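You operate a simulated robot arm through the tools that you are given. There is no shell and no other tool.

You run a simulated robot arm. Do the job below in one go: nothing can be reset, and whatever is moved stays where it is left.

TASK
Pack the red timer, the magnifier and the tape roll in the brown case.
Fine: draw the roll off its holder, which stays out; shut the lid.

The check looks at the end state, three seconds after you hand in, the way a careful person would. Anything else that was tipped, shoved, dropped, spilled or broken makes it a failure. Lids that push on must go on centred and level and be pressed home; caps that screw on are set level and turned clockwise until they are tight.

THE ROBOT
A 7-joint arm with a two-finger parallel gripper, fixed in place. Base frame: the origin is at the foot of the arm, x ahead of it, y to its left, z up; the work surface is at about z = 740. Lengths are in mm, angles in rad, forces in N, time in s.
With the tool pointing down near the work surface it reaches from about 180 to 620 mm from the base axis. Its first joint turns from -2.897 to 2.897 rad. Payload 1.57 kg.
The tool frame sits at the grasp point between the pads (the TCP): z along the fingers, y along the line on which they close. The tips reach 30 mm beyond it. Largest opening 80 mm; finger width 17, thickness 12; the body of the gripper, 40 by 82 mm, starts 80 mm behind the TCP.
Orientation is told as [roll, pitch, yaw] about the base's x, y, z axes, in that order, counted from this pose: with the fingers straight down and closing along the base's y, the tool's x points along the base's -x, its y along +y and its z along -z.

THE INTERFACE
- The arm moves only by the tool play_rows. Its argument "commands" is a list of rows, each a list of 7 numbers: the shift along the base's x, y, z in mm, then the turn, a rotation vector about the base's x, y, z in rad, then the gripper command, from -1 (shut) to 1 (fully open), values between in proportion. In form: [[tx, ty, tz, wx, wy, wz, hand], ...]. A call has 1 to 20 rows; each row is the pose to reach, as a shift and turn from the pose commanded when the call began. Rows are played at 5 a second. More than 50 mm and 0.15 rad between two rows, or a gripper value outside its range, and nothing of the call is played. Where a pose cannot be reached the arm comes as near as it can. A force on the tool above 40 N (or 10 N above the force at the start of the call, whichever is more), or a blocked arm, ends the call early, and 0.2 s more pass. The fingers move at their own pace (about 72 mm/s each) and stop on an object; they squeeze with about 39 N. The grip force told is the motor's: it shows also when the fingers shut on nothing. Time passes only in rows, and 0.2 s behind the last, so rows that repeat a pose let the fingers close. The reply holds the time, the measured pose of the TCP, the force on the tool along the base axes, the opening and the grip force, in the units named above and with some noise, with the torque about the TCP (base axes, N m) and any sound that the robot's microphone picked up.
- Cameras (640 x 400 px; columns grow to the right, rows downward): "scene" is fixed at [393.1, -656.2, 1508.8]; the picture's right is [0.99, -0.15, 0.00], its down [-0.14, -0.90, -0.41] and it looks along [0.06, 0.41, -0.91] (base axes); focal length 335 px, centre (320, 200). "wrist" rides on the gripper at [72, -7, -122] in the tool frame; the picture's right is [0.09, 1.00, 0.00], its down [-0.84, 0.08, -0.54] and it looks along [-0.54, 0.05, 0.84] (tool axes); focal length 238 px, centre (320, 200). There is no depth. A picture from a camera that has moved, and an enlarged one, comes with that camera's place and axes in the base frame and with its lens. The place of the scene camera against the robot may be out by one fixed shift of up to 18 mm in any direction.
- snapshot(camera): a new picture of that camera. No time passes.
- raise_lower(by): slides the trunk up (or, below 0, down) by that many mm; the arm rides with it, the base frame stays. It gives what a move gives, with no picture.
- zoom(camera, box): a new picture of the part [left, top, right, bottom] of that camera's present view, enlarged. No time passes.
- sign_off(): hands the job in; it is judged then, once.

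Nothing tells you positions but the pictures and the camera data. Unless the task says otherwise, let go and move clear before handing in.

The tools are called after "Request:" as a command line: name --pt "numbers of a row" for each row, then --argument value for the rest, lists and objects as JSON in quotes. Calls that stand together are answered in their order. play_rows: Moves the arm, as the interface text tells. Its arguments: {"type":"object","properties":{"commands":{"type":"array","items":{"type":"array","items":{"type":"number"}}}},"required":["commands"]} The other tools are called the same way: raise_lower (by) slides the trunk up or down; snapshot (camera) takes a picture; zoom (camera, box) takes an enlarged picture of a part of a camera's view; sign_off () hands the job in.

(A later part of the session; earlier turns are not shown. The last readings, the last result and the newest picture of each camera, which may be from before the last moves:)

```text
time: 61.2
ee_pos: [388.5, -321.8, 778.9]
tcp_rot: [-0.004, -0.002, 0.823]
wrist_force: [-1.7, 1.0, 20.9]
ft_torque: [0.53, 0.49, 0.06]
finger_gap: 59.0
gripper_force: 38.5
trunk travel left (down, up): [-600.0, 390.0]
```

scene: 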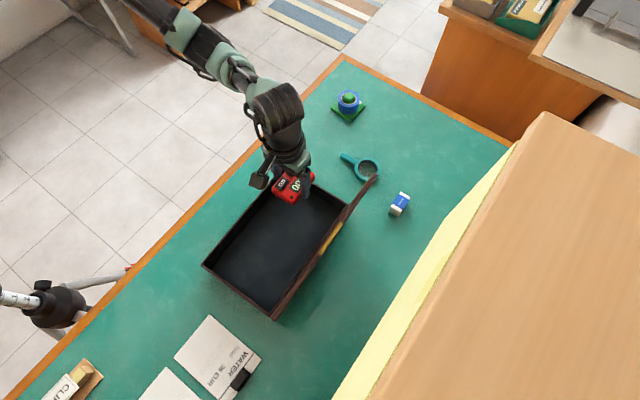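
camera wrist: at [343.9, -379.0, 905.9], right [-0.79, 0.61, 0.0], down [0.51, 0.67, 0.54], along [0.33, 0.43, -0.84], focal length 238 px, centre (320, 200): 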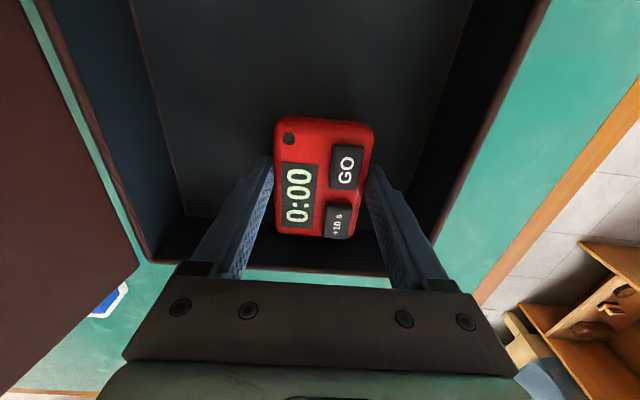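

Timer touches the tray floor (force rising). I'll ease up slightly, release and lift away.

Request:
play_rows --pt "0 0 1.7 0 0 0 -1" --pt "0 0 1.7 0 0 0 0.6" --pt "0 0 1.7 0 0 0 1" --pt "0 0 1.7 0 0 0 1" --pt "0 0 20 0 0 0 1" --pt "0 0 50 0 0 0 1" --pt "0 0 90 0 0 0 1" --pt "0 0 130 0 0 0 1"

Request:
snapshot --camera "wrist"

Request:
snapshot --camera "scene"

```text
time: 63.0
ee_pos: [387.6, -321.0, 907.5]
tcp_rot: [0.003, -0.004, 0.825]
wrist_force: [-0.4, -0.3, 0.1]
ft_torque: [0.03, -0.03, 0.02]
finger_gap: 80.1
gripper_force: 0.1
trunk travel left (down, up): [-600.0, 390.0]
```

```text
taken
camera wrist: at [344.6, -379.2, 1028.5], right [-0.79, 0.61, 0.0], down [0.51, 0.67, 0.54], along [0.33, 0.43, -0.84], focal length 238 px, centre (320, 200)
```

wrist: 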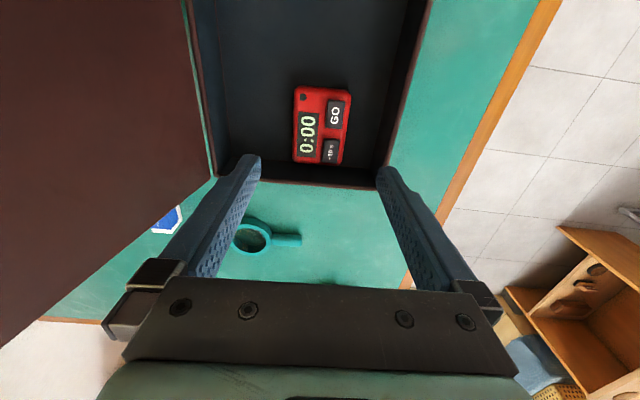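

```text
taken
```

scene: 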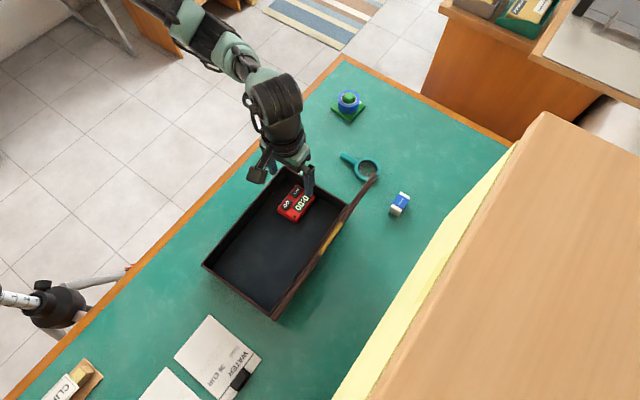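

The timer sits flat in the tray. Next the magnifier: I'll turn the fingers across its handle, near (547, −211), and come above it.

Request:
play_rows --pt "8 12 0 0 0 -0.141 1" --pt "18 24 0 0 0 -0.282 1" --pt "30 36 0 0 0 -0.423 1" --pt "44 48 0 0 0 -0.564 1" --pt "60 60 0 0 0 -0.705 1" --pt "78 72 0 0 0 -0.846 1" --pt "96 82 0 0 0 -0.987 1" --pt "114 92 0 0 0 -1.128 1" --pt "132 100 0 0 0 -1.269 1" --pt "148 106 0 0 0 -1.41 1" --pt "159.4 110 0 0 0 -1.551 1" --pt "159.4 110 0 0 0 -1.551 1"

Request:
snapshot --camera "wrist"

Request:
snapshot --camera "scene"

```text
time: 65.6
ee_pos: [547.4, -211.6, 907.3]
tcp_rot: [0.001, -0.003, -0.728]
wrist_force: [-0.1, 1.0, -0.1]
ft_torque: [-0.02, -0.01, 0.04]
finger_gap: 80.0
gripper_force: 0.0
trunk travel left (down, up): [-600.0, 390.0]
```

```text
taken
camera wrist: at [489.4, -168.3, 1028.6], right [0.59, 0.8, 0.0], down [0.68, -0.5, 0.54], along [0.44, -0.32, -0.84], focal length 238 px, centre (320, 200)
```

wrist: 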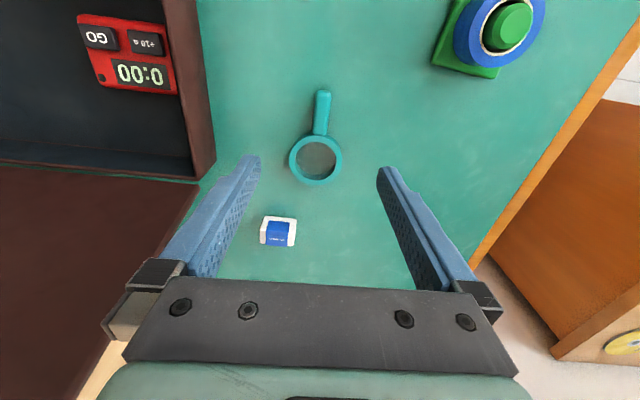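

```text
taken
```

scene: 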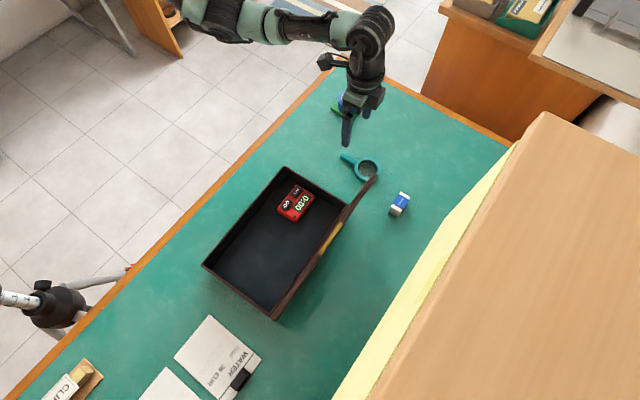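

Request:
play_rows --pt "-1 1 -35 0 0 0 1" --pt "-2 2 -70 0 0 0 1" --pt "-2 2 -100 0 0 0 1" --pt "-2 2 -100 0 0 0 1"

Request:
snapshot --camera "wrist"

```text
time: 66.6
ee_pos: [544.2, -210.0, 807.7]
tcp_rot: [0.001, -0.002, -0.728]
wrist_force: [-0.4, -0.4, 0.6]
ft_torque: [-0.01, -0.01, -0.01]
finger_gap: 79.9
gripper_force: 0.0
trunk travel left (down, up): [-600.0, 390.0]
```

```text
taken
camera wrist: at [486.9, -166.0, 928.3], right [0.59, 0.81, 0.0], down [0.68, -0.5, 0.54], along [0.44, -0.32, -0.84], focal length 238 px, centre (320, 200)
```

wrist: 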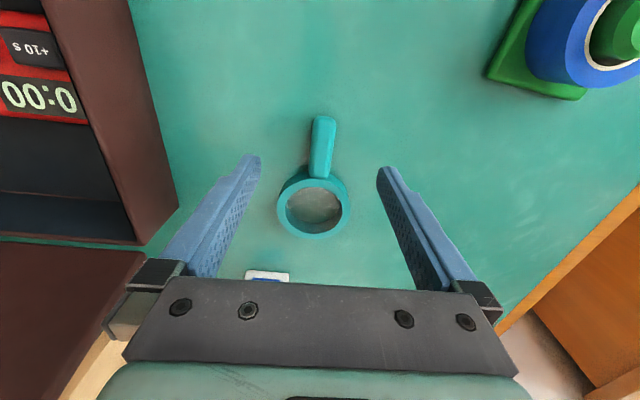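

Request:
play_rows --pt "0 0 -17 0 0 0 1" --pt "0 0 -34 0 0 0 1" --pt "0 0 -34 0 0 0 1"

Request:
snapshot --camera "wrist"

```text
time: 67.4
ee_pos: [544.5, -208.8, 773.4]
tcp_rot: [0.0, -0.001, -0.726]
wrist_force: [-0.2, -0.2, -0.7]
ft_torque: [0.02, -0.01, 0.01]
finger_gap: 79.9
gripper_force: 0.1
trunk travel left (down, up): [-600.0, 390.0]
```

```text
taken
camera wrist: at [487.2, -166.3, 894.2], right [0.59, 0.81, 0.0], down [0.68, -0.5, 0.54], along [0.44, -0.32, -0.84], focal length 238 px, centre (320, 200)
```

wrist: 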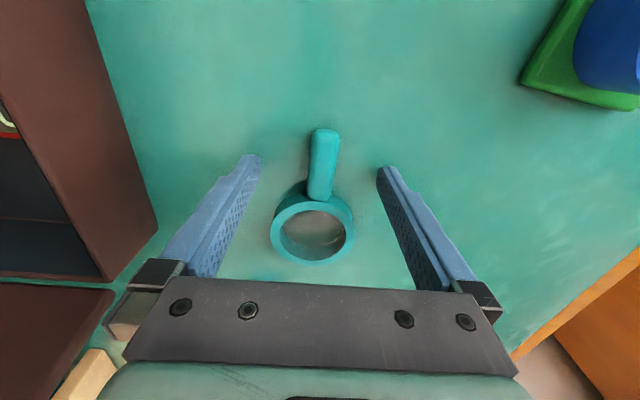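

Request:
play_rows --pt "0 0 0 0 0 0 0.3" --pt "0 0 0 0 0 0 -0.4" --pt "0 0 0 0 0 0 -1" --pt "0 0 0 0 0 0 -1" --pt "0 0 0 0 0 0 -1"

Request:
snapshot --camera "wrist"

```text
time: 68.6
ee_pos: [544.7, -210.8, 772.9]
tcp_rot: [0.001, -0.002, -0.728]
wrist_force: [-0.1, -0.7, -0.4]
ft_torque: [-0.04, 0.0, -0.02]
finger_gap: 17.1
gripper_force: 32.1
trunk travel left (down, up): [-600.0, 390.0]
```

```text
taken
camera wrist: at [487.2, -166.4, 894.4], right [0.59, 0.81, 0.0], down [0.68, -0.5, 0.54], along [0.44, -0.32, -0.84], focal length 238 px, centre (320, 200)
```

wrist: 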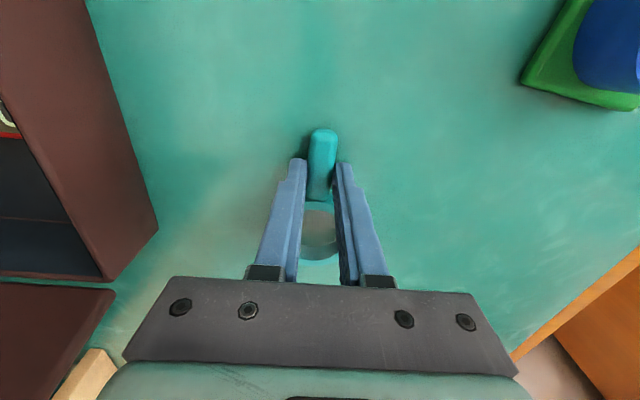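

Handle gripped. Lifting, then moving back clear of the lid before swinging over the case's left part.

Request:
play_rows --pt "0 0 0 0 0 0 -1" --pt "0 0 10 0 0 0 -1" --pt "0 0 30 0 0 0 -1" --pt "0 0 60 0 0 0 -1" --pt "0 0 90 0 0 0 -1" --pt "0 0 115 0 0 0 -1" --pt "-16 15 118 0 0 0 -1" --pt "-33 30 118 0 0 0 -1" --pt "-49 45.5 118 0 0 0 -1" --pt "-49 45.5 118 0 0 0 -1"

Request:
snapshot --camera "wrist"

Request:
snapshot --camera "scene"

```text
time: 70.8
ee_pos: [495.9, -164.6, 890.2]
tcp_rot: [0.0, -0.001, -0.725]
wrist_force: [0.0, 0.6, -0.2]
ft_torque: [0.03, 0.03, -0.01]
finger_gap: 16.9
gripper_force: 31.8
trunk travel left (down, up): [-600.0, 390.0]
```

```text
taken
camera wrist: at [437.6, -121.0, 1011.5], right [0.59, 0.81, 0.0], down [0.68, -0.5, 0.54], along [0.44, -0.32, -0.84], focal length 238 px, centre (320, 200)
```

wrist: 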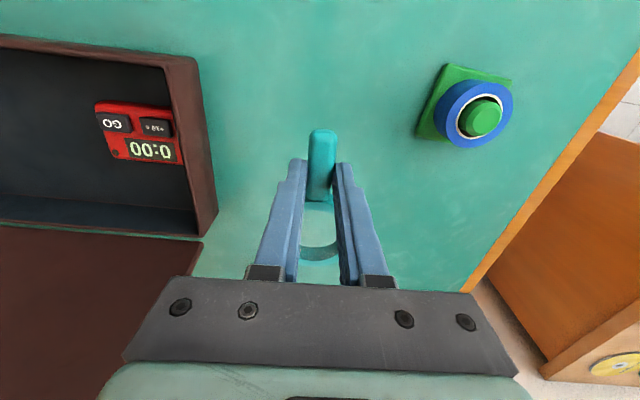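

```text
taken
```

scene: 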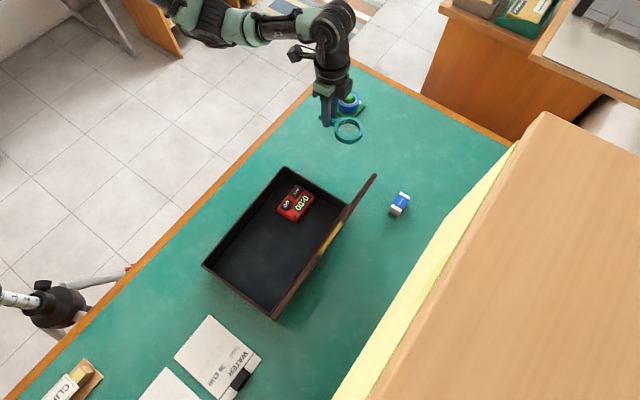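

Request:
play_rows --pt "-19 -20.6 0 0 0 0 -1" --pt "-38.2 -41.3 0 0 0 0 -1" --pt "-57.2 -62 0 0 0 0 -1" --pt "-76.3 -82.6 0 0 0 0 -1" --pt "-95.4 -103.3 0 0 0 0 -1" --pt "-114.5 -123.9 0 0 0 0 -1" --pt "-133.6 -144.6 0 0 0 0 -1" --pt "-152.7 -165.2 0 0 0 0 -1" --pt "-171.8 -185.9 0 0 0 0 -1" --pt "-190.8 -206.5 0 0 0 0 -1" --pt "-210 -227.2 0 0 0 0 -1" --pt "-229 -247.8 0 0 0 0 -1" --pt "-248.1 -268.5 0 0 0 0 -1" --pt "-248.1 -268.5 0 0 0 0 -1"

Request:
snapshot --camera "wrist"

Request:
snapshot --camera "scene"

```text
time: 73.8
ee_pos: [247.5, -432.1, 891.5]
tcp_rot: [-0.001, -0.001, -0.725]
wrist_force: [0.6, 0.2, -1.7]
ft_torque: [0.02, 0.06, -0.01]
finger_gap: 17.0
gripper_force: 32.6
trunk travel left (down, up): [-600.0, 390.0]
```

```text
taken
camera wrist: at [189.4, -388.6, 1012.6], right [0.59, 0.81, 0.0], down [0.68, -0.5, 0.54], along [0.44, -0.32, -0.84], focal length 238 px, centre (320, 200)
```

wrist: 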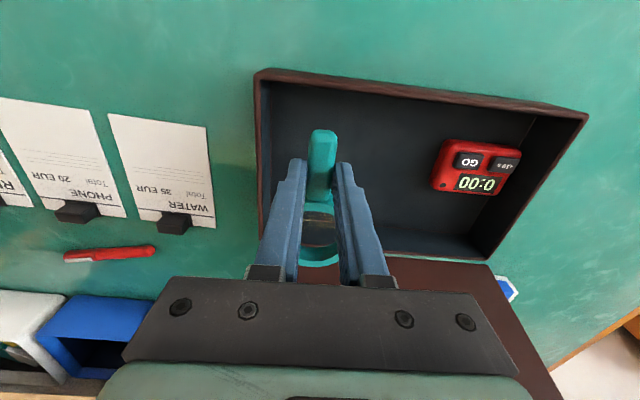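

```text
taken
```

scene: 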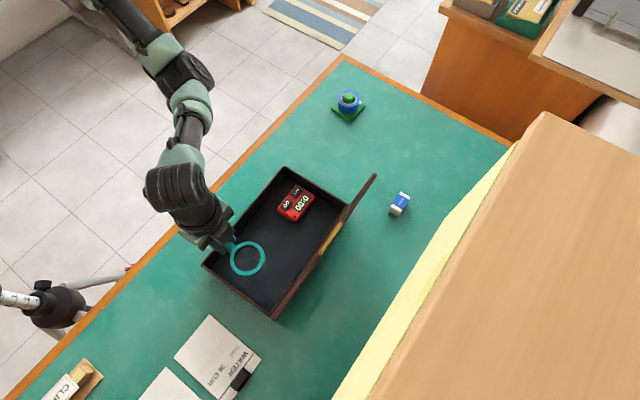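

Request:
play_rows --pt "0 0 -25 0 0 0 -1" --pt "0 0 -50 0 0 0 -1" --pt "0 0 -75 0 0 0 -1" --pt "0 0 -95 0 0 0 -1" --pt "0 0 -107 0 0 0 -1" --pt "0 0 -107 0 0 0 -1"

Request:
play_rows --pt "0 0 -2 0 0 0 -1" --pt "0 0 -3.5 0 0 0 -1"

Request:
snapshot --camera "wrist"

```text
time: 75.2
ee_pos: [249.2, -431.3, 783.8]
tcp_rot: [-0.001, -0.001, -0.728]
wrist_force: [0.3, -0.1, -0.7]
ft_torque: [0.0, 0.04, -0.01]
finger_gap: 17.0
gripper_force: 32.5
trunk travel left (down, up): [-600.0, 390.0]
```

```text
time: 75.8
ee_pos: [249.2, -432.1, 781.0]
tcp_rot: [-0.001, -0.001, -0.728]
wrist_force: [-0.3, 0.4, -0.7]
ft_torque: [0.04, 0.05, -0.01]
finger_gap: 17.2
gripper_force: 32.0
trunk travel left (down, up): [-600.0, 390.0]
```

```text
taken
camera wrist: at [190.0, -389.0, 901.9], right [0.59, 0.81, 0.0], down [0.68, -0.5, 0.54], along [0.44, -0.32, -0.84], focal length 238 px, centre (320, 200)
```

wrist: 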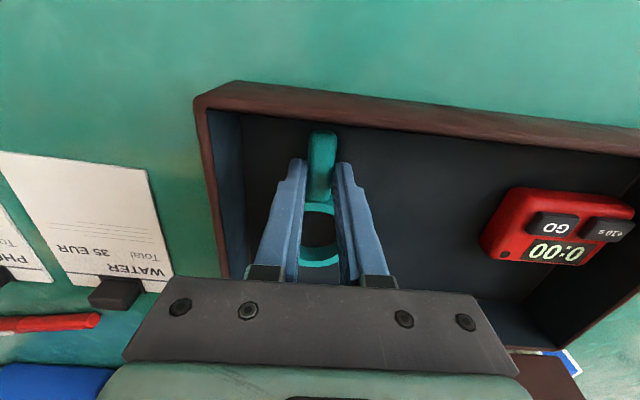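

Request:
play_rows --pt "0 0 -1 0 0 0 -1" --pt "0 0 -1.5 0 0 0 -1"

Request:
play_rows --pt "0 0 -0.7 0 0 0 -1" --pt "0 0 -1.2 0 0 0 -1"

```text
time: 76.4
ee_pos: [248.4, -432.7, 779.1]
tcp_rot: [0.001, -0.001, -0.725]
wrist_force: [-0.8, 0.5, 0.1]
ft_torque: [0.01, 0.03, 0.0]
finger_gap: 17.0
gripper_force: 32.5
trunk travel left (down, up): [-600.0, 390.0]
```

```text
time: 77.0
ee_pos: [247.9, -431.6, 778.3]
tcp_rot: [0.001, -0.004, -0.726]
wrist_force: [0.0, 1.1, 5.2]
ft_torque: [0.08, 0.08, 0.01]
finger_gap: 16.8
gripper_force: 31.7
trunk travel left (down, up): [-600.0, 390.0]
```

The magnifier is on the tray floor. Releasing and lifting clear.

Request:
play_rows --pt "0 0 0.5 0 0 0 -0.3" --pt "0 0 0.5 0 0 0 0.1" --pt "0 0 0.5 0 0 0 0.1" --pt "0 0 20 0 0 0 0.1" --pt "0 0 50 0 0 0 0.1" --pt "0 0 90 0 0 0 0.3" --pt "0 0 130 0 0 0 0.6" --pt "0 0 130 0 0 0 1"

Request:
snapshot --camera "wrist"

Request:
snapshot --camera "scene"

```text
time: 78.8
ee_pos: [248.9, -432.6, 907.3]
tcp_rot: [0.0, -0.001, -0.725]
wrist_force: [-0.3, -0.3, 0.5]
ft_torque: [0.0, 0.0, -0.04]
finger_gap: 79.8
gripper_force: 0.0
trunk travel left (down, up): [-600.0, 390.0]
```

```text
taken
camera wrist: at [189.1, -389.7, 1029.3], right [0.59, 0.81, 0.0], down [0.68, -0.5, 0.54], along [0.44, -0.32, -0.84], focal length 238 px, centre (320, 200)
```

wrist: 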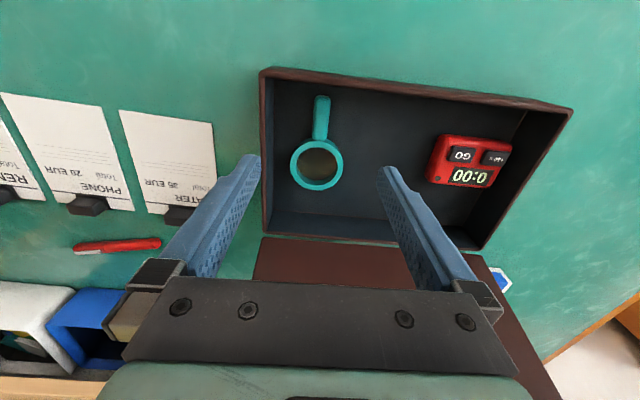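

```text
taken
```

scene: 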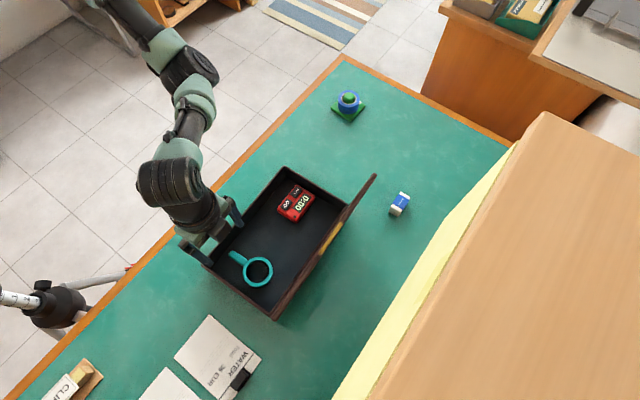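

Both items lie flat in the tray with room between. Now to the tape roll: moving above its spindle at about (572, −33) with the fingers turned to close along the case's short direction.

Request:
play_rows --pt "23 28.5 5 0 0 0.111 1" --pt "46 57 10 0 0 0.222 1" --pt "69 85.5 10 0 0 0.332 1" --pt "92 114 10 0 0 0.443 1" --pt "115 142.5 10 0 0 0.554 1" --pt "138 171 10 0 0 0.665 1" --pt "161 199.5 10 0 0 0.776 1" --pt "184 228 10 0 0 0.886 1" --pt "207 256.5 10 0 0 0.997 1" --pt "230 285 10 0 0 1.108 1" --pt "253 313.5 10 0 0 1.219 1" --pt "276 342 10 0 0 1.33 1" --pt "299 370.5 10 0 0 1.44 1" --pt "323 399.6 10 0 0 1.551 1" --pt "323 399.6 10 0 0 1.551 1"

Request:
snapshot --camera "wrist"

Request:
snapshot --camera "scene"

```text
time: 82.0
ee_pos: [571.9, -33.3, 918.0]
tcp_rot: [-0.001, -0.002, 0.824]
wrist_force: [-0.2, 0.9, -0.2]
ft_torque: [0.0, -0.01, -0.01]
finger_gap: 80.0
gripper_force: 0.0
trunk travel left (down, up): [-600.0, 390.0]
```

```text
taken
camera wrist: at [527.1, -90.4, 1038.8], right [-0.79, 0.61, 0.0], down [0.51, 0.67, 0.54], along [0.33, 0.43, -0.84], focal length 238 px, centre (320, 200)
```

wrist: 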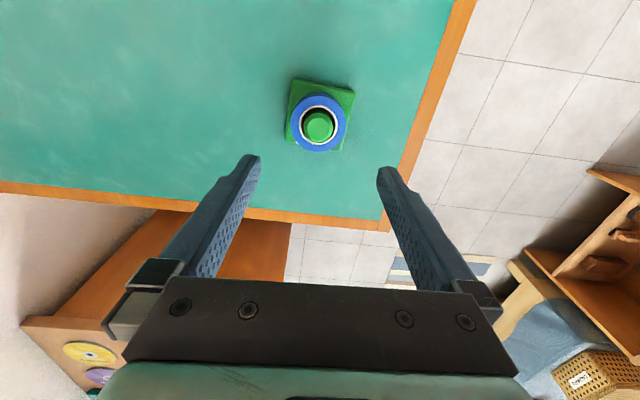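

```text
taken
```

scene: 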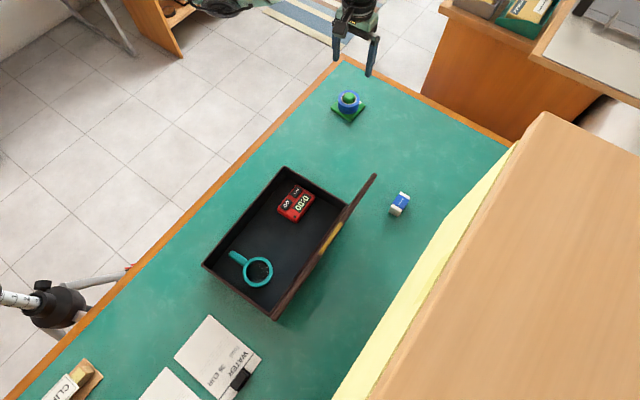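

Request:
zoom --camera "wrist" --box '[270, 65, 370, 165]'

Request:
zoom --camera "scene" --box '[310, 70, 390, 130]'

```text
4.00 times, centred on (320, 115) of wrist
camera zoom: at [527.1, -90.4, 1038.8], right [-0.79, 0.61, 0.0], down [0.51, 0.67, 0.54], along [0.33, 0.43, -0.84], focal length 953 px, centre (320, 540)
```

zoom: 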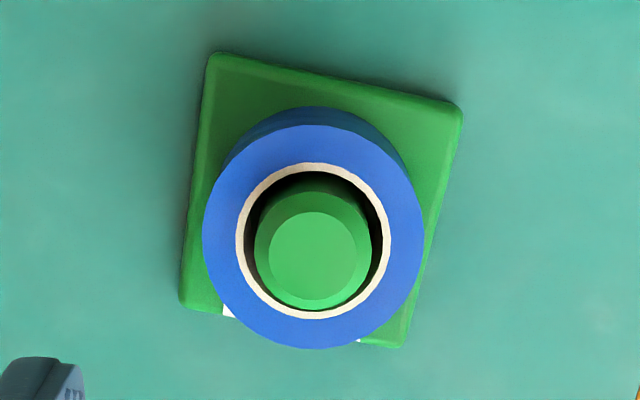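

```text
6.67 times, centred on (350, 100) of scene
camera zoom: at [393.1, -656.2, 1508.8], right [0.99, -0.15, 0.0], down [-0.14, -0.9, -0.41], along [0.06, 0.41, -0.91], focal length 2234 px, centre (120, 867)
```

zoom: 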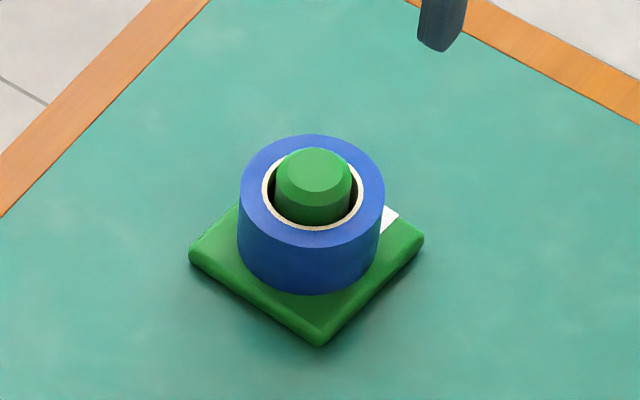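

Roll: about 60 mm across, top near z 774, on a thin base plate. Aligning and descending in two stages.

Request:
play_rows --pt "0.5 -1.5 -30 0 0 0 1" --pt "0.5 -1.5 -60 0 0 0 1" --pt "0.5 -1.5 -90 0 0 0 1" --pt "0.5 -1.5 -105 0 0 0 1" --pt "0.5 -1.5 -105 0 0 0 1"

Request:
snapshot --camera "wrist"

Request:
zoom --camera "scene" --box '[310, 60, 400, 130]'

```text
time: 83.2
ee_pos: [570.8, -34.4, 812.5]
tcp_rot: [-0.001, -0.002, 0.823]
wrist_force: [-0.3, 0.2, -0.1]
ft_torque: [-0.02, 0.0, 0.04]
finger_gap: 80.1
gripper_force: 0.0
trunk travel left (down, up): [-600.0, 390.0]
```

```text
taken
camera wrist: at [527.5, -91.5, 933.6], right [-0.79, 0.61, 0.0], down [0.51, 0.67, 0.54], along [0.33, 0.43, -0.84], focal length 238 px, centre (320, 200)
```

wrist: 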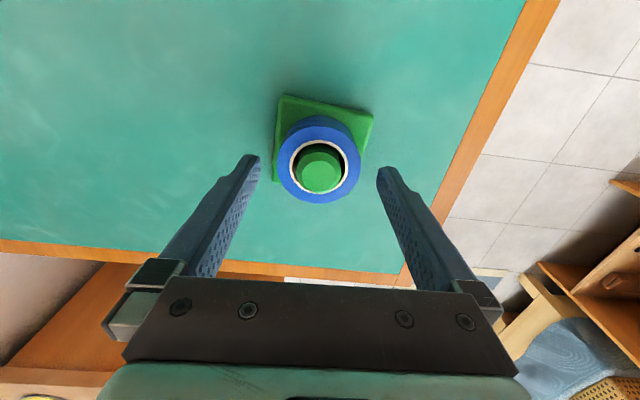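

```text
5.71 times, centred on (355, 95) of scene
camera zoom: at [393.1, -656.2, 1508.8], right [0.99, -0.15, 0.0], down [-0.14, -0.9, -0.41], along [0.06, 0.41, -0.91], focal length 1915 px, centre (120, 800)
```

zoom: 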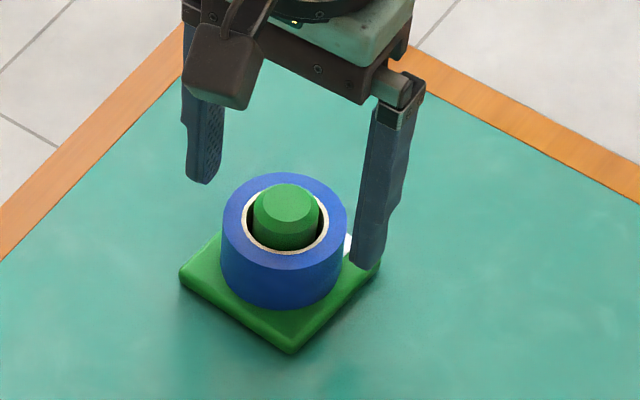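

Request:
play_rows --pt "0 0 -15 0 0 0 1" --pt "0 0 -29 0 0 0 1" --pt "0 0 -29 0 0 0 1"

Request:
snapshot --camera "wrist"

Request:
zoom --camera "scene" --box '[310, 60, 400, 130]'

```text
time: 84.0
ee_pos: [572.9, -34.4, 784.2]
tcp_rot: [0.0, -0.003, 0.823]
wrist_force: [0.8, 0.1, -0.1]
ft_torque: [-0.01, 0.03, 0.0]
finger_gap: 79.9
gripper_force: 0.3
trunk travel left (down, up): [-600.0, 390.0]
```

```text
taken
camera wrist: at [527.3, -91.1, 905.0], right [-0.79, 0.61, 0.0], down [0.51, 0.67, 0.54], along [0.33, 0.43, -0.84], focal length 238 px, centre (320, 200)
```

wrist: 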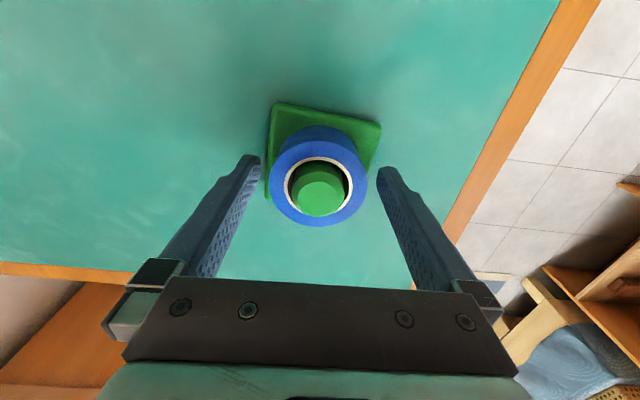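

```text
5.71 times, centred on (355, 95) of scene
camera zoom: at [393.1, -656.2, 1508.8], right [0.99, -0.15, 0.0], down [-0.14, -0.9, -0.41], along [0.06, 0.41, -0.91], focal length 1915 px, centre (120, 800)
```

zoom: 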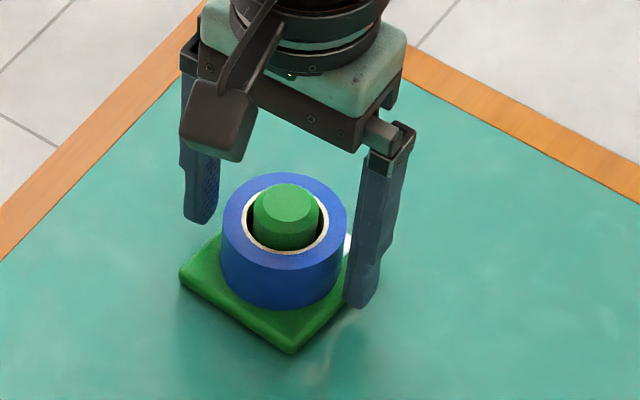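

The fingers straddle the roll just above the base plate. Closing.

Request:
play_rows --pt "0 0 0 0 0 0 0.7" --pt "0 0 0 0 0 0 0.5" --pt "0 0 0 0 0 0 -1" --pt "0 0 0 0 0 0 -1" --pt "0 0 0 0 0 0 -1"

Request:
snapshot --camera "wrist"

Request:
zoom --camera "scene" --box '[310, 60, 400, 130]'

```text
time: 85.2
ee_pos: [571.8, -34.2, 783.5]
tcp_rot: [-0.001, -0.001, 0.823]
wrist_force: [0.6, 0.8, 0.8]
ft_torque: [0.0, -0.01, -0.02]
finger_gap: 57.2
gripper_force: 39.1
trunk travel left (down, up): [-600.0, 390.0]
```

```text
taken
camera wrist: at [527.3, -91.2, 905.1], right [-0.79, 0.61, 0.0], down [0.51, 0.67, 0.54], along [0.33, 0.43, -0.84], focal length 238 px, centre (320, 200)
```

wrist: 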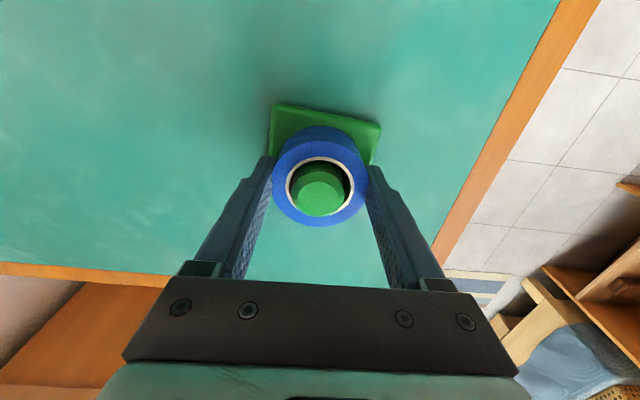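

```text
5.71 times, centred on (355, 95) of scene
camera zoom: at [393.1, -656.2, 1508.8], right [0.99, -0.15, 0.0], down [-0.14, -0.9, -0.41], along [0.06, 0.41, -0.91], focal length 1915 px, centre (120, 800)
```

zoom: 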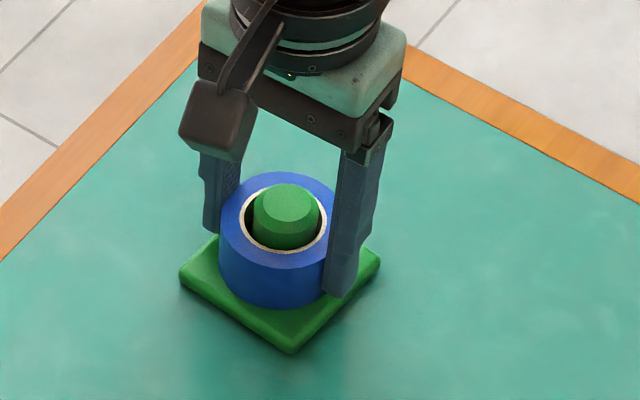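

Gripped (57 mm). Drawing the roll straight up off the spindle, slowly.

Request:
play_rows --pt "0 0 3 0 0 0 -1" --pt "0 0 8 0 0 0 -1" --pt "0 0 15 0 0 0 -1" --pt "0 0 22 0 0 0 -1" --pt "0 0 22 0 0 0 -1"

Request:
zoom --camera "scene" --box '[310, 60, 400, 130]'

```text
time: 86.4
ee_pos: [571.3, -33.3, 805.3]
tcp_rot: [0.0, -0.001, 0.823]
wrist_force: [0.2, -0.5, -1.3]
ft_torque: [0.01, 0.0, 0.0]
finger_gap: 57.1
gripper_force: 38.7
trunk travel left (down, up): [-600.0, 390.0]
```

```text
5.71 times, centred on (355, 95) of scene
camera zoom: at [393.1, -656.2, 1508.8], right [0.99, -0.15, 0.0], down [-0.14, -0.9, -0.41], along [0.06, 0.41, -0.91], focal length 1915 px, centre (120, 800)
```

zoom: 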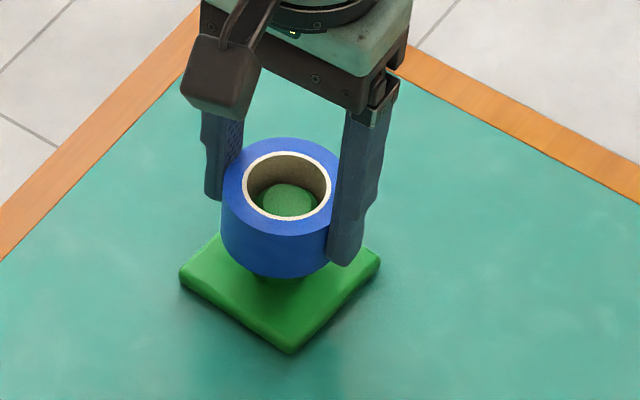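

The roll comes off cleanly and the holder stays put. Lifting clear and carrying it to the space between the timer and the magnifier.

Request:
play_rows --pt "0 0 15 0 0 0 -1" --pt "0 0 35 0 0 0 -1" --pt "0 0 65 0 0 0 -1" --pt "0 0 95 0 0 0 -1" --pt "-20 -30 100 0 0 0 -1" --pt "-40 -60 100 0 0 0 -1" --pt "-60 -90 100 0 0 0 -1" --pt "-80.5 -120 100 0 0 0 -1" --pt "-100.6 -150 100 0 0 0 -1" --pt "-120.8 -180 100 0 0 0 -1" --pt "-141 -210 100 0 0 0 -1" --pt "-161 -240 100 0 0 0 -1" --pt "-181 -270 100 0 0 0 -1" --pt "-201 -300 100 0 0 0 -1" --pt "-221 -330 100 0 0 0 -1" --pt "-241.3 -359.8 100 0 0 0 -1" --pt "-241.3 -359.8 100 0 0 0 -1"

Request:
snapshot --camera "wrist"

Request:
snapshot --camera "scene"

```text
time: 90.0
ee_pos: [330.7, -394.5, 906.1]
tcp_rot: [0.0, -0.002, 0.827]
wrist_force: [0.1, 0.3, -0.2]
ft_torque: [0.02, 0.0, 0.0]
finger_gap: 57.0
gripper_force: 39.3
trunk travel left (down, up): [-600.0, 390.0]
```

```text
taken
camera wrist: at [286.5, -451.8, 1027.1], right [-0.79, 0.61, 0.0], down [0.51, 0.67, 0.54], along [0.33, 0.43, -0.84], focal length 238 px, centre (320, 200)
```

wrist: 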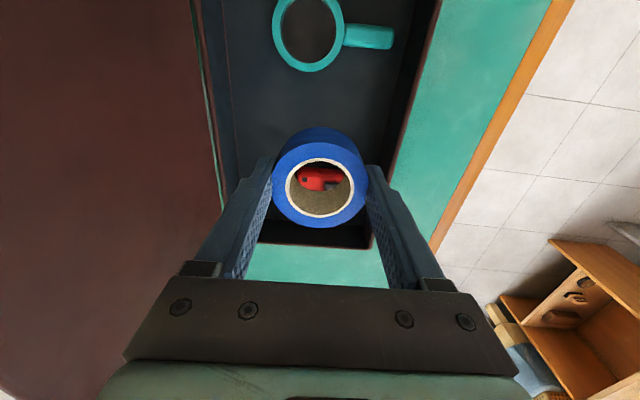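

```text
taken
```

scene: 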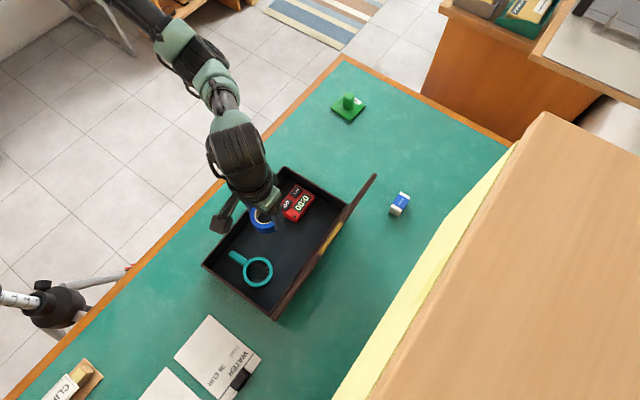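

The roll hangs over the free middle of the tray. Lowering it.

Request:
play_rows --pt "0 0 -25 0 0 0 -1" --pt "0 0 -50 0 0 0 -1" --pt "0 0 -75 0 0 0 -1" --pt "0 0 -100 0 0 0 -1" --pt "0 0 -116 0 0 0 -1" --pt "0 0 -116 0 0 0 -1"

Request:
snapshot --camera "wrist"

Request:
play_rows --pt "0 0 -1.5 0 0 0 -1" --pt "0 0 -3 0 0 0 -1"

```text
time: 91.4
ee_pos: [331.0, -395.1, 789.4]
tcp_rot: [0.001, -0.002, 0.824]
wrist_force: [-0.6, 0.3, 0.3]
ft_torque: [0.0, 0.02, 0.01]
finger_gap: 57.0
gripper_force: 38.8
trunk travel left (down, up): [-600.0, 390.0]
```

```text
taken
camera wrist: at [286.6, -451.3, 911.1], right [-0.79, 0.61, 0.0], down [0.51, 0.67, 0.54], along [0.33, 0.43, -0.84], focal length 238 px, centre (320, 200)
```

wrist: 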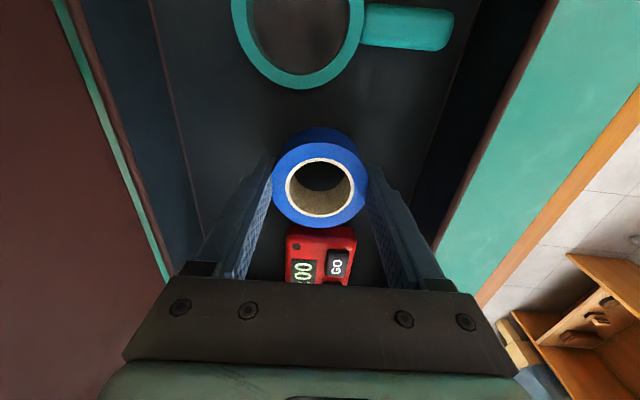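

```text
time: 92.0
ee_pos: [331.6, -393.4, 787.8]
tcp_rot: [0.0, -0.002, 0.822]
wrist_force: [0.6, -0.4, -0.8]
ft_torque: [-0.02, -0.01, -0.02]
finger_gap: 57.1
gripper_force: 39.2
trunk travel left (down, up): [-600.0, 390.0]
```

Request:
play_rows --pt "0 0 -1 0 0 0 -1" --pt "0 0 -2 0 0 0 -1"

Request:
play_rows --pt "0 0 -0.8 0 0 0 -1" --pt "0 0 -1.5 0 0 0 -1"

Request:
play_rows --pt "0 0 -0.8 0 0 0 -1" --pt "0 0 -1.2 0 0 0 -1"

```text
time: 92.6
ee_pos: [330.4, -394.1, 785.5]
tcp_rot: [0.001, -0.002, 0.824]
wrist_force: [-0.4, -0.1, -0.6]
ft_torque: [0.01, 0.01, 0.02]
finger_gap: 56.9
gripper_force: 39.3
trunk travel left (down, up): [-600.0, 390.0]
```

```text
time: 93.2
ee_pos: [331.2, -393.0, 783.8]
tcp_rot: [0.0, -0.002, 0.826]
wrist_force: [0.0, -0.3, -0.7]
ft_torque: [0.0, 0.0, 0.01]
finger_gap: 57.0
gripper_force: 38.8
trunk travel left (down, up): [-600.0, 390.0]
```

```text
time: 93.8
ee_pos: [329.7, -394.1, 781.5]
tcp_rot: [0.002, -0.002, 0.824]
wrist_force: [0.6, -0.1, 0.1]
ft_torque: [0.0, 0.04, 0.02]
finger_gap: 56.9
gripper_force: 39.3
trunk travel left (down, up): [-600.0, 390.0]
```

Request:
play_rows --pt "0 0 -0.7 0 0 0 -1" --pt "0 0 -1 0 0 0 -1"

Request:
play_rows --pt "0 0 -0.7 0 0 0 -1" --pt "0 0 -1 0 0 0 -1"

```text
time: 94.4
ee_pos: [331.2, -394.1, 780.7]
tcp_rot: [0.0, -0.002, 0.825]
wrist_force: [0.2, 0.4, 0.2]
ft_torque: [0.0, 0.01, 0.03]
finger_gap: 56.9
gripper_force: 38.9
trunk travel left (down, up): [-600.0, 390.0]
```

```text
time: 95.0
ee_pos: [331.0, -394.4, 780.6]
tcp_rot: [0.001, -0.002, 0.823]
wrist_force: [-0.5, 0.4, -1.4]
ft_torque: [-0.01, 0.0, 0.01]
finger_gap: 56.9
gripper_force: 38.7
trunk travel left (down, up): [-600.0, 390.0]
```

Request:
play_rows --pt "0 0 -0.7 0 0 0 -1" --pt "0 0 -1.2 0 0 0 -1"

Request:
play_rows --pt "0 0 -0.6 0 0 0 -1" --pt "0 0 -1.0 0 0 0 -1"

```text
time: 95.6
ee_pos: [331.3, -393.1, 779.0]
tcp_rot: [-0.001, -0.002, 0.822]
wrist_force: [0.3, 0.2, -0.7]
ft_torque: [-0.03, 0.02, 0.01]
finger_gap: 57.2
gripper_force: 38.8
trunk travel left (down, up): [-600.0, 390.0]
```

```text
time: 96.2
ee_pos: [330.7, -395.0, 779.5]
tcp_rot: [-0.002, -0.002, 0.823]
wrist_force: [0.1, 2.1, 9.1]
ft_torque: [0.17, 0.17, -0.05]
finger_gap: 56.8
gripper_force: 39.0
trunk travel left (down, up): [-600.0, 390.0]
```

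Contact with the tray floor. Releasing the roll and lifting away.

Request:
play_rows --pt "0 0 0.6 0 0 0 -1" --pt "0 0 0.6 0 0 0 0.6" --pt "0 0 0.6 0 0 0 1" --pt "0 0 0.6 0 0 0 1" --pt "0 0 20 0 0 0 1" --pt "0 0 50 0 0 0 1" --pt "0 0 90 0 0 0 1" --pt "0 0 130 0 0 0 1" --pt "0 0 130 0 0 0 1"

Request:
snapshot --camera "wrist"

Request:
snapshot --camera "scene"

```text
time: 98.2
ee_pos: [331.4, -394.0, 908.6]
tcp_rot: [0.001, -0.001, 0.826]
wrist_force: [0.6, -0.2, -0.7]
ft_torque: [-0.02, 0.03, 0.01]
finger_gap: 79.9
gripper_force: 0.2
trunk travel left (down, up): [-600.0, 390.0]
```

```text
taken
camera wrist: at [287.4, -450.7, 1029.5], right [-0.79, 0.61, 0.0], down [0.51, 0.67, 0.54], along [0.33, 0.43, -0.84], focal length 238 px, centre (320, 200)
```

wrist: 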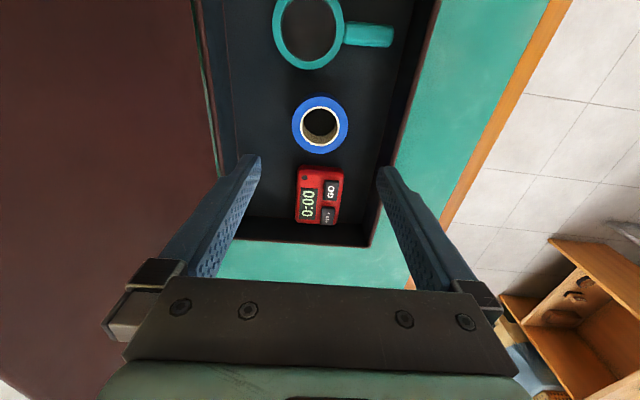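

```text
taken
```

scene: 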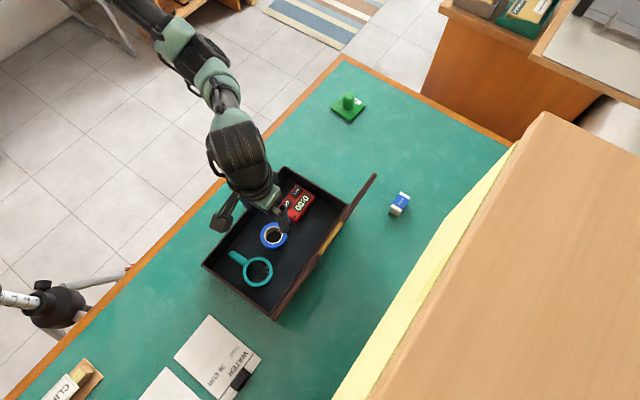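

All three items lie in the tray, holder left out. Now to close the lid: I'll raise, narrow the gap and tilt the tool back to the caging attitude above the lid's tab.

Request:
play_rows --pt "0 0 40 0 0 0 1" --pt "0 0 80 0 0 0 0.6" --pt "0 0 120 0 0 0 0" --pt "0 0 160 0 0 0 -0.4" --pt "0 0 211 0 0 0 -0.4" --pt "19.8 -18.3 201 -0.062 -0.067 0 -0.4" --pt "39.5 -36.5 191 -0.124 -0.134 0 -0.4" --pt "59.3 -54.8 181 -0.186 -0.201 0 -0.4" --pt "79 -73 172 -0.248 -0.268 0 -0.4" --pt "79 -73 172 -0.248 -0.268 0 -0.4"

Request:
snapshot --camera "wrist"

Request:
zoom --camera "scene" --box '[180, 130, 400, 330]'

```text
refused: row 5 steps farther than a row can; nothing moved
```

```text
taken
camera wrist: at [287.4, -450.7, 1029.5], right [-0.79, 0.61, 0.0], down [0.51, 0.67, 0.54], along [0.33, 0.43, -0.84], focal length 238 px, centre (320, 200)
```

wrist: 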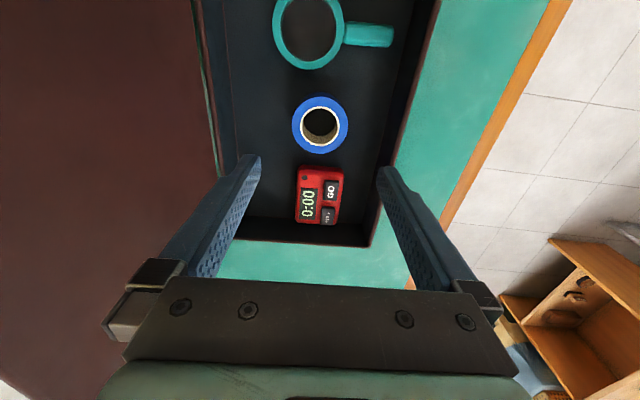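

```text
2.00 times, centred on (290, 230) of scene
camera zoom: at [393.1, -656.2, 1508.8], right [0.99, -0.15, 0.0], down [-0.14, -0.9, -0.41], along [0.06, 0.41, -0.91], focal length 670 px, centre (380, 140)
```

zoom: 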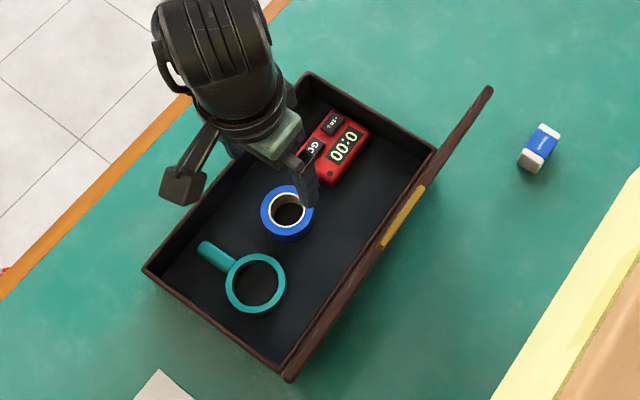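

One row stepped too far, so nothing moved. Same motion again with smaller steps.

Request:
play_rows --pt "0 0 40 0 0 0 1" --pt "0 0 80 0 0 0 0.6" --pt "0 0 120 0 0 0 0" --pt "0 0 160 0 0 0 -0.4" --pt "0 0 190 0 0 0 -0.4" --pt "0 0 211 0 0 0 -0.4" --pt "19.8 -18.3 201 -0.062 -0.067 0 -0.4" --pt "39.5 -36.5 191 -0.124 -0.134 0 -0.4" --pt "59.3 -54.8 181 -0.186 -0.201 0 -0.4" --pt "79 -73 172 -0.248 -0.268 0 -0.4" --pt "79 -73 172 -0.248 -0.268 0 -0.4"

Request:
snapshot --camera "wrist"

Request:
zoom --camera "scene" --box '[180, 130, 400, 330]'

```text
time: 100.6
ee_pos: [409.7, -466.8, 1079.3]
tcp_rot: [-0.368, -0.002, 0.826]
wrist_force: [0.2, -0.4, -0.4]
ft_torque: [0.0, -0.01, -0.01]
finger_gap: 23.7
gripper_force: 0.0
trunk travel left (down, up): [-600.0, 390.0]
```

```text
taken
camera wrist: at [333.2, -493.5, 1195.1], right [-0.74, 0.56, -0.36], down [0.37, 0.79, 0.48], along [0.55, 0.22, -0.8], focal length 238 px, centre (320, 200)
```

wrist: 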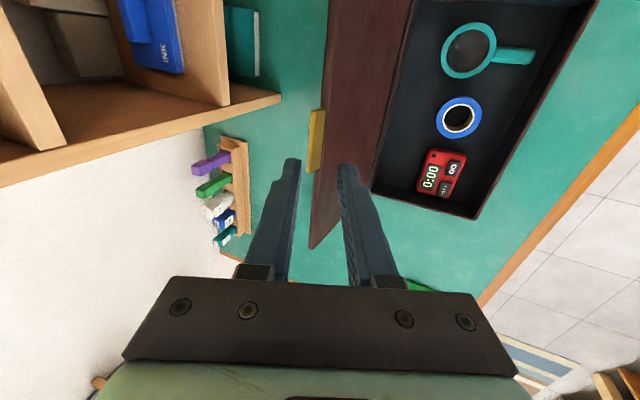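

```text
2.00 times, centred on (290, 230) of scene
camera zoom: at [393.1, -656.2, 1508.8], right [0.99, -0.15, 0.0], down [-0.14, -0.9, -0.41], along [0.06, 0.41, -0.91], focal length 670 px, centre (380, 140)
```

zoom: 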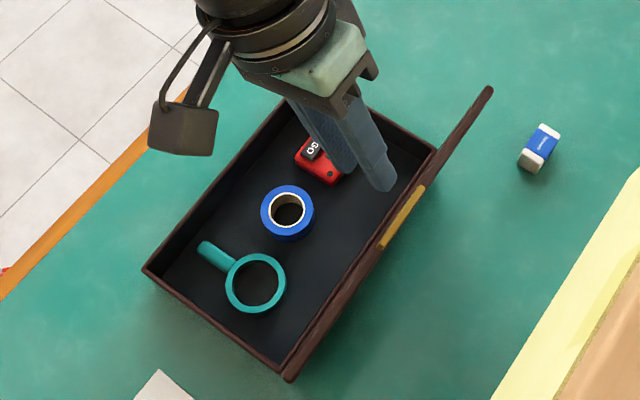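

Request:
zoom --camera "wrist" --box '[270, 90, 370, 190]'

```text
4.00 times, centred on (320, 140) of wrist
camera zoom: at [333.2, -493.5, 1195.1], right [-0.74, 0.56, -0.36], down [0.37, 0.79, 0.48], along [0.55, 0.22, -0.8], focal length 953 px, centre (320, 440)
```

zoom: 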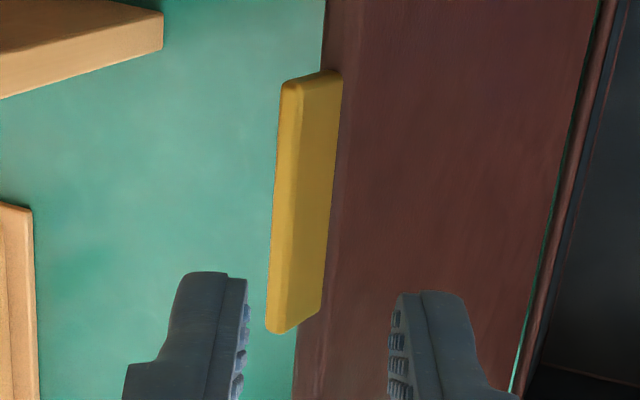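

The tab is at about h 655, z 999 and lines up with the finger gap. I'll widen the gap to 30 mm and slide the fingers down around it.

Request:
play_rows --pt "0 0 0 0 0 0 -0.25" --pt "4 -3 -13 0 0 0 -0.25" --pt "8 -6 -26 0 0 0 -0.25" --pt "12 -9.2 -39 0 0 0 -0.25" --pt "16 -12.3 -52 0 0 0 -0.25" --pt "19.6 -15.3 -64.2 0 0 0 -0.25" --pt "19.6 -15.3 -64.2 0 0 0 -0.25"

Request:
zoom --camera "wrist" --box '[220, 70, 440, 290]'

Request:
zoom --camera "scene" --box '[180, 130, 400, 330]'

```text
time: 102.2
ee_pos: [430.2, -481.5, 1016.2]
tcp_rot: [-0.365, -0.001, 0.827]
wrist_force: [0.5, -0.1, 0.5]
ft_torque: [-0.02, 0.03, -0.01]
finger_gap: 29.8
gripper_force: 0.0
trunk travel left (down, up): [-600.0, 390.0]
```

```text
1.82 times, centred on (330, 180) of wrist
camera zoom: at [353.0, -509.2, 1131.4], right [-0.75, 0.56, -0.36], down [0.37, 0.79, 0.48], along [0.55, 0.23, -0.8], focal length 433 px, centre (302, 236)
```

zoom: 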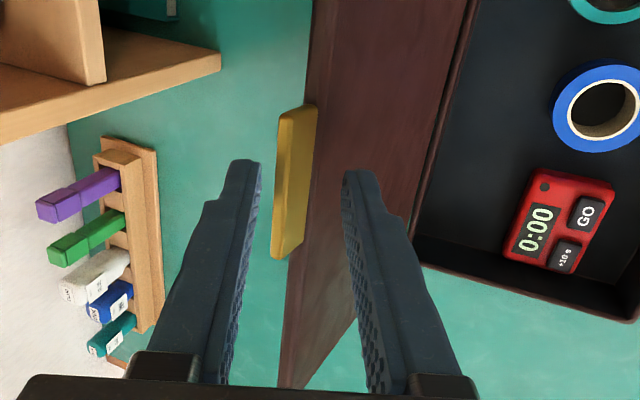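

```text
2.00 times, centred on (290, 230) of scene
camera zoom: at [393.1, -656.2, 1508.8], right [0.99, -0.15, 0.0], down [-0.14, -0.9, -0.41], along [0.06, 0.41, -0.91], focal length 670 px, centre (380, 140)
```

zoom: 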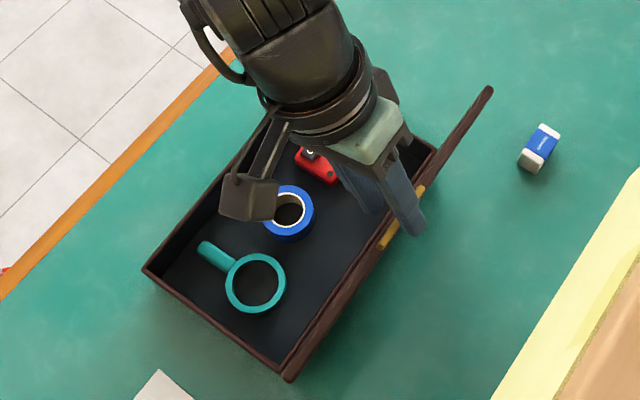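

The tab sits between the fingers. Drawing the lid back toward vertical along its arc.

Request:
play_rows --pt "-3.5 3.2 1.1 0 0 0 -0.25" --pt "-6.9 6.4 2.1 0 0 0 -0.25" --pt "-10.5 9.7 2.9 0 0 0 -0.25" --pt "-14 12.9 3.7 0 0 0 -0.25" --pt "-17.5 16.2 4.3 0 0 0 -0.25" --pt "-21.1 19.5 4.8 0 0 0 -0.25" --pt "-21.1 19.5 4.8 0 0 0 -0.25"

Request:
zoom --camera "wrist" --box '[220, 70, 440, 290]'

Request:
zoom --camera "scene" --box '[180, 130, 400, 330]'

```text
time: 103.8
ee_pos: [409.1, -462.8, 1020.7]
tcp_rot: [-0.365, -0.001, 0.826]
wrist_force: [-0.1, -0.2, -0.1]
ft_torque: [0.02, -0.01, -0.03]
finger_gap: 30.3
gripper_force: 0.5
trunk travel left (down, up): [-600.0, 390.0]
```

```text
1.82 times, centred on (330, 180) of wrist
camera zoom: at [331.5, -490.2, 1136.2], right [-0.75, 0.56, -0.36], down [0.37, 0.79, 0.48], along [0.55, 0.23, -0.8], focal length 433 px, centre (302, 236)
```

zoom: 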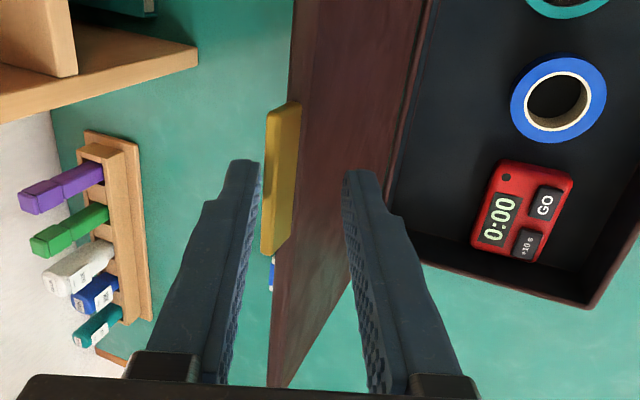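

```text
2.00 times, centred on (290, 230) of scene
camera zoom: at [393.1, -656.2, 1508.8], right [0.99, -0.15, 0.0], down [-0.14, -0.9, -0.41], along [0.06, 0.41, -0.91], focal length 670 px, centre (380, 140)
```

zoom: 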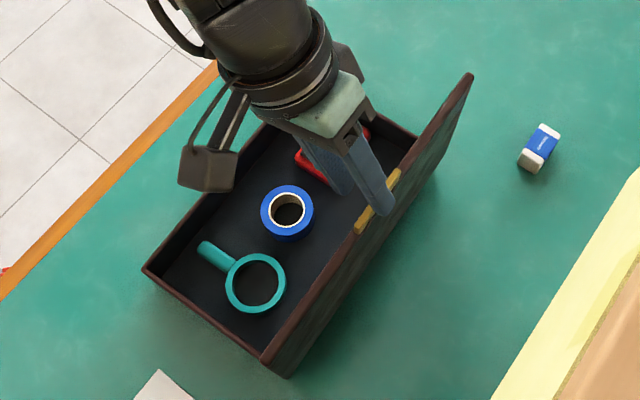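

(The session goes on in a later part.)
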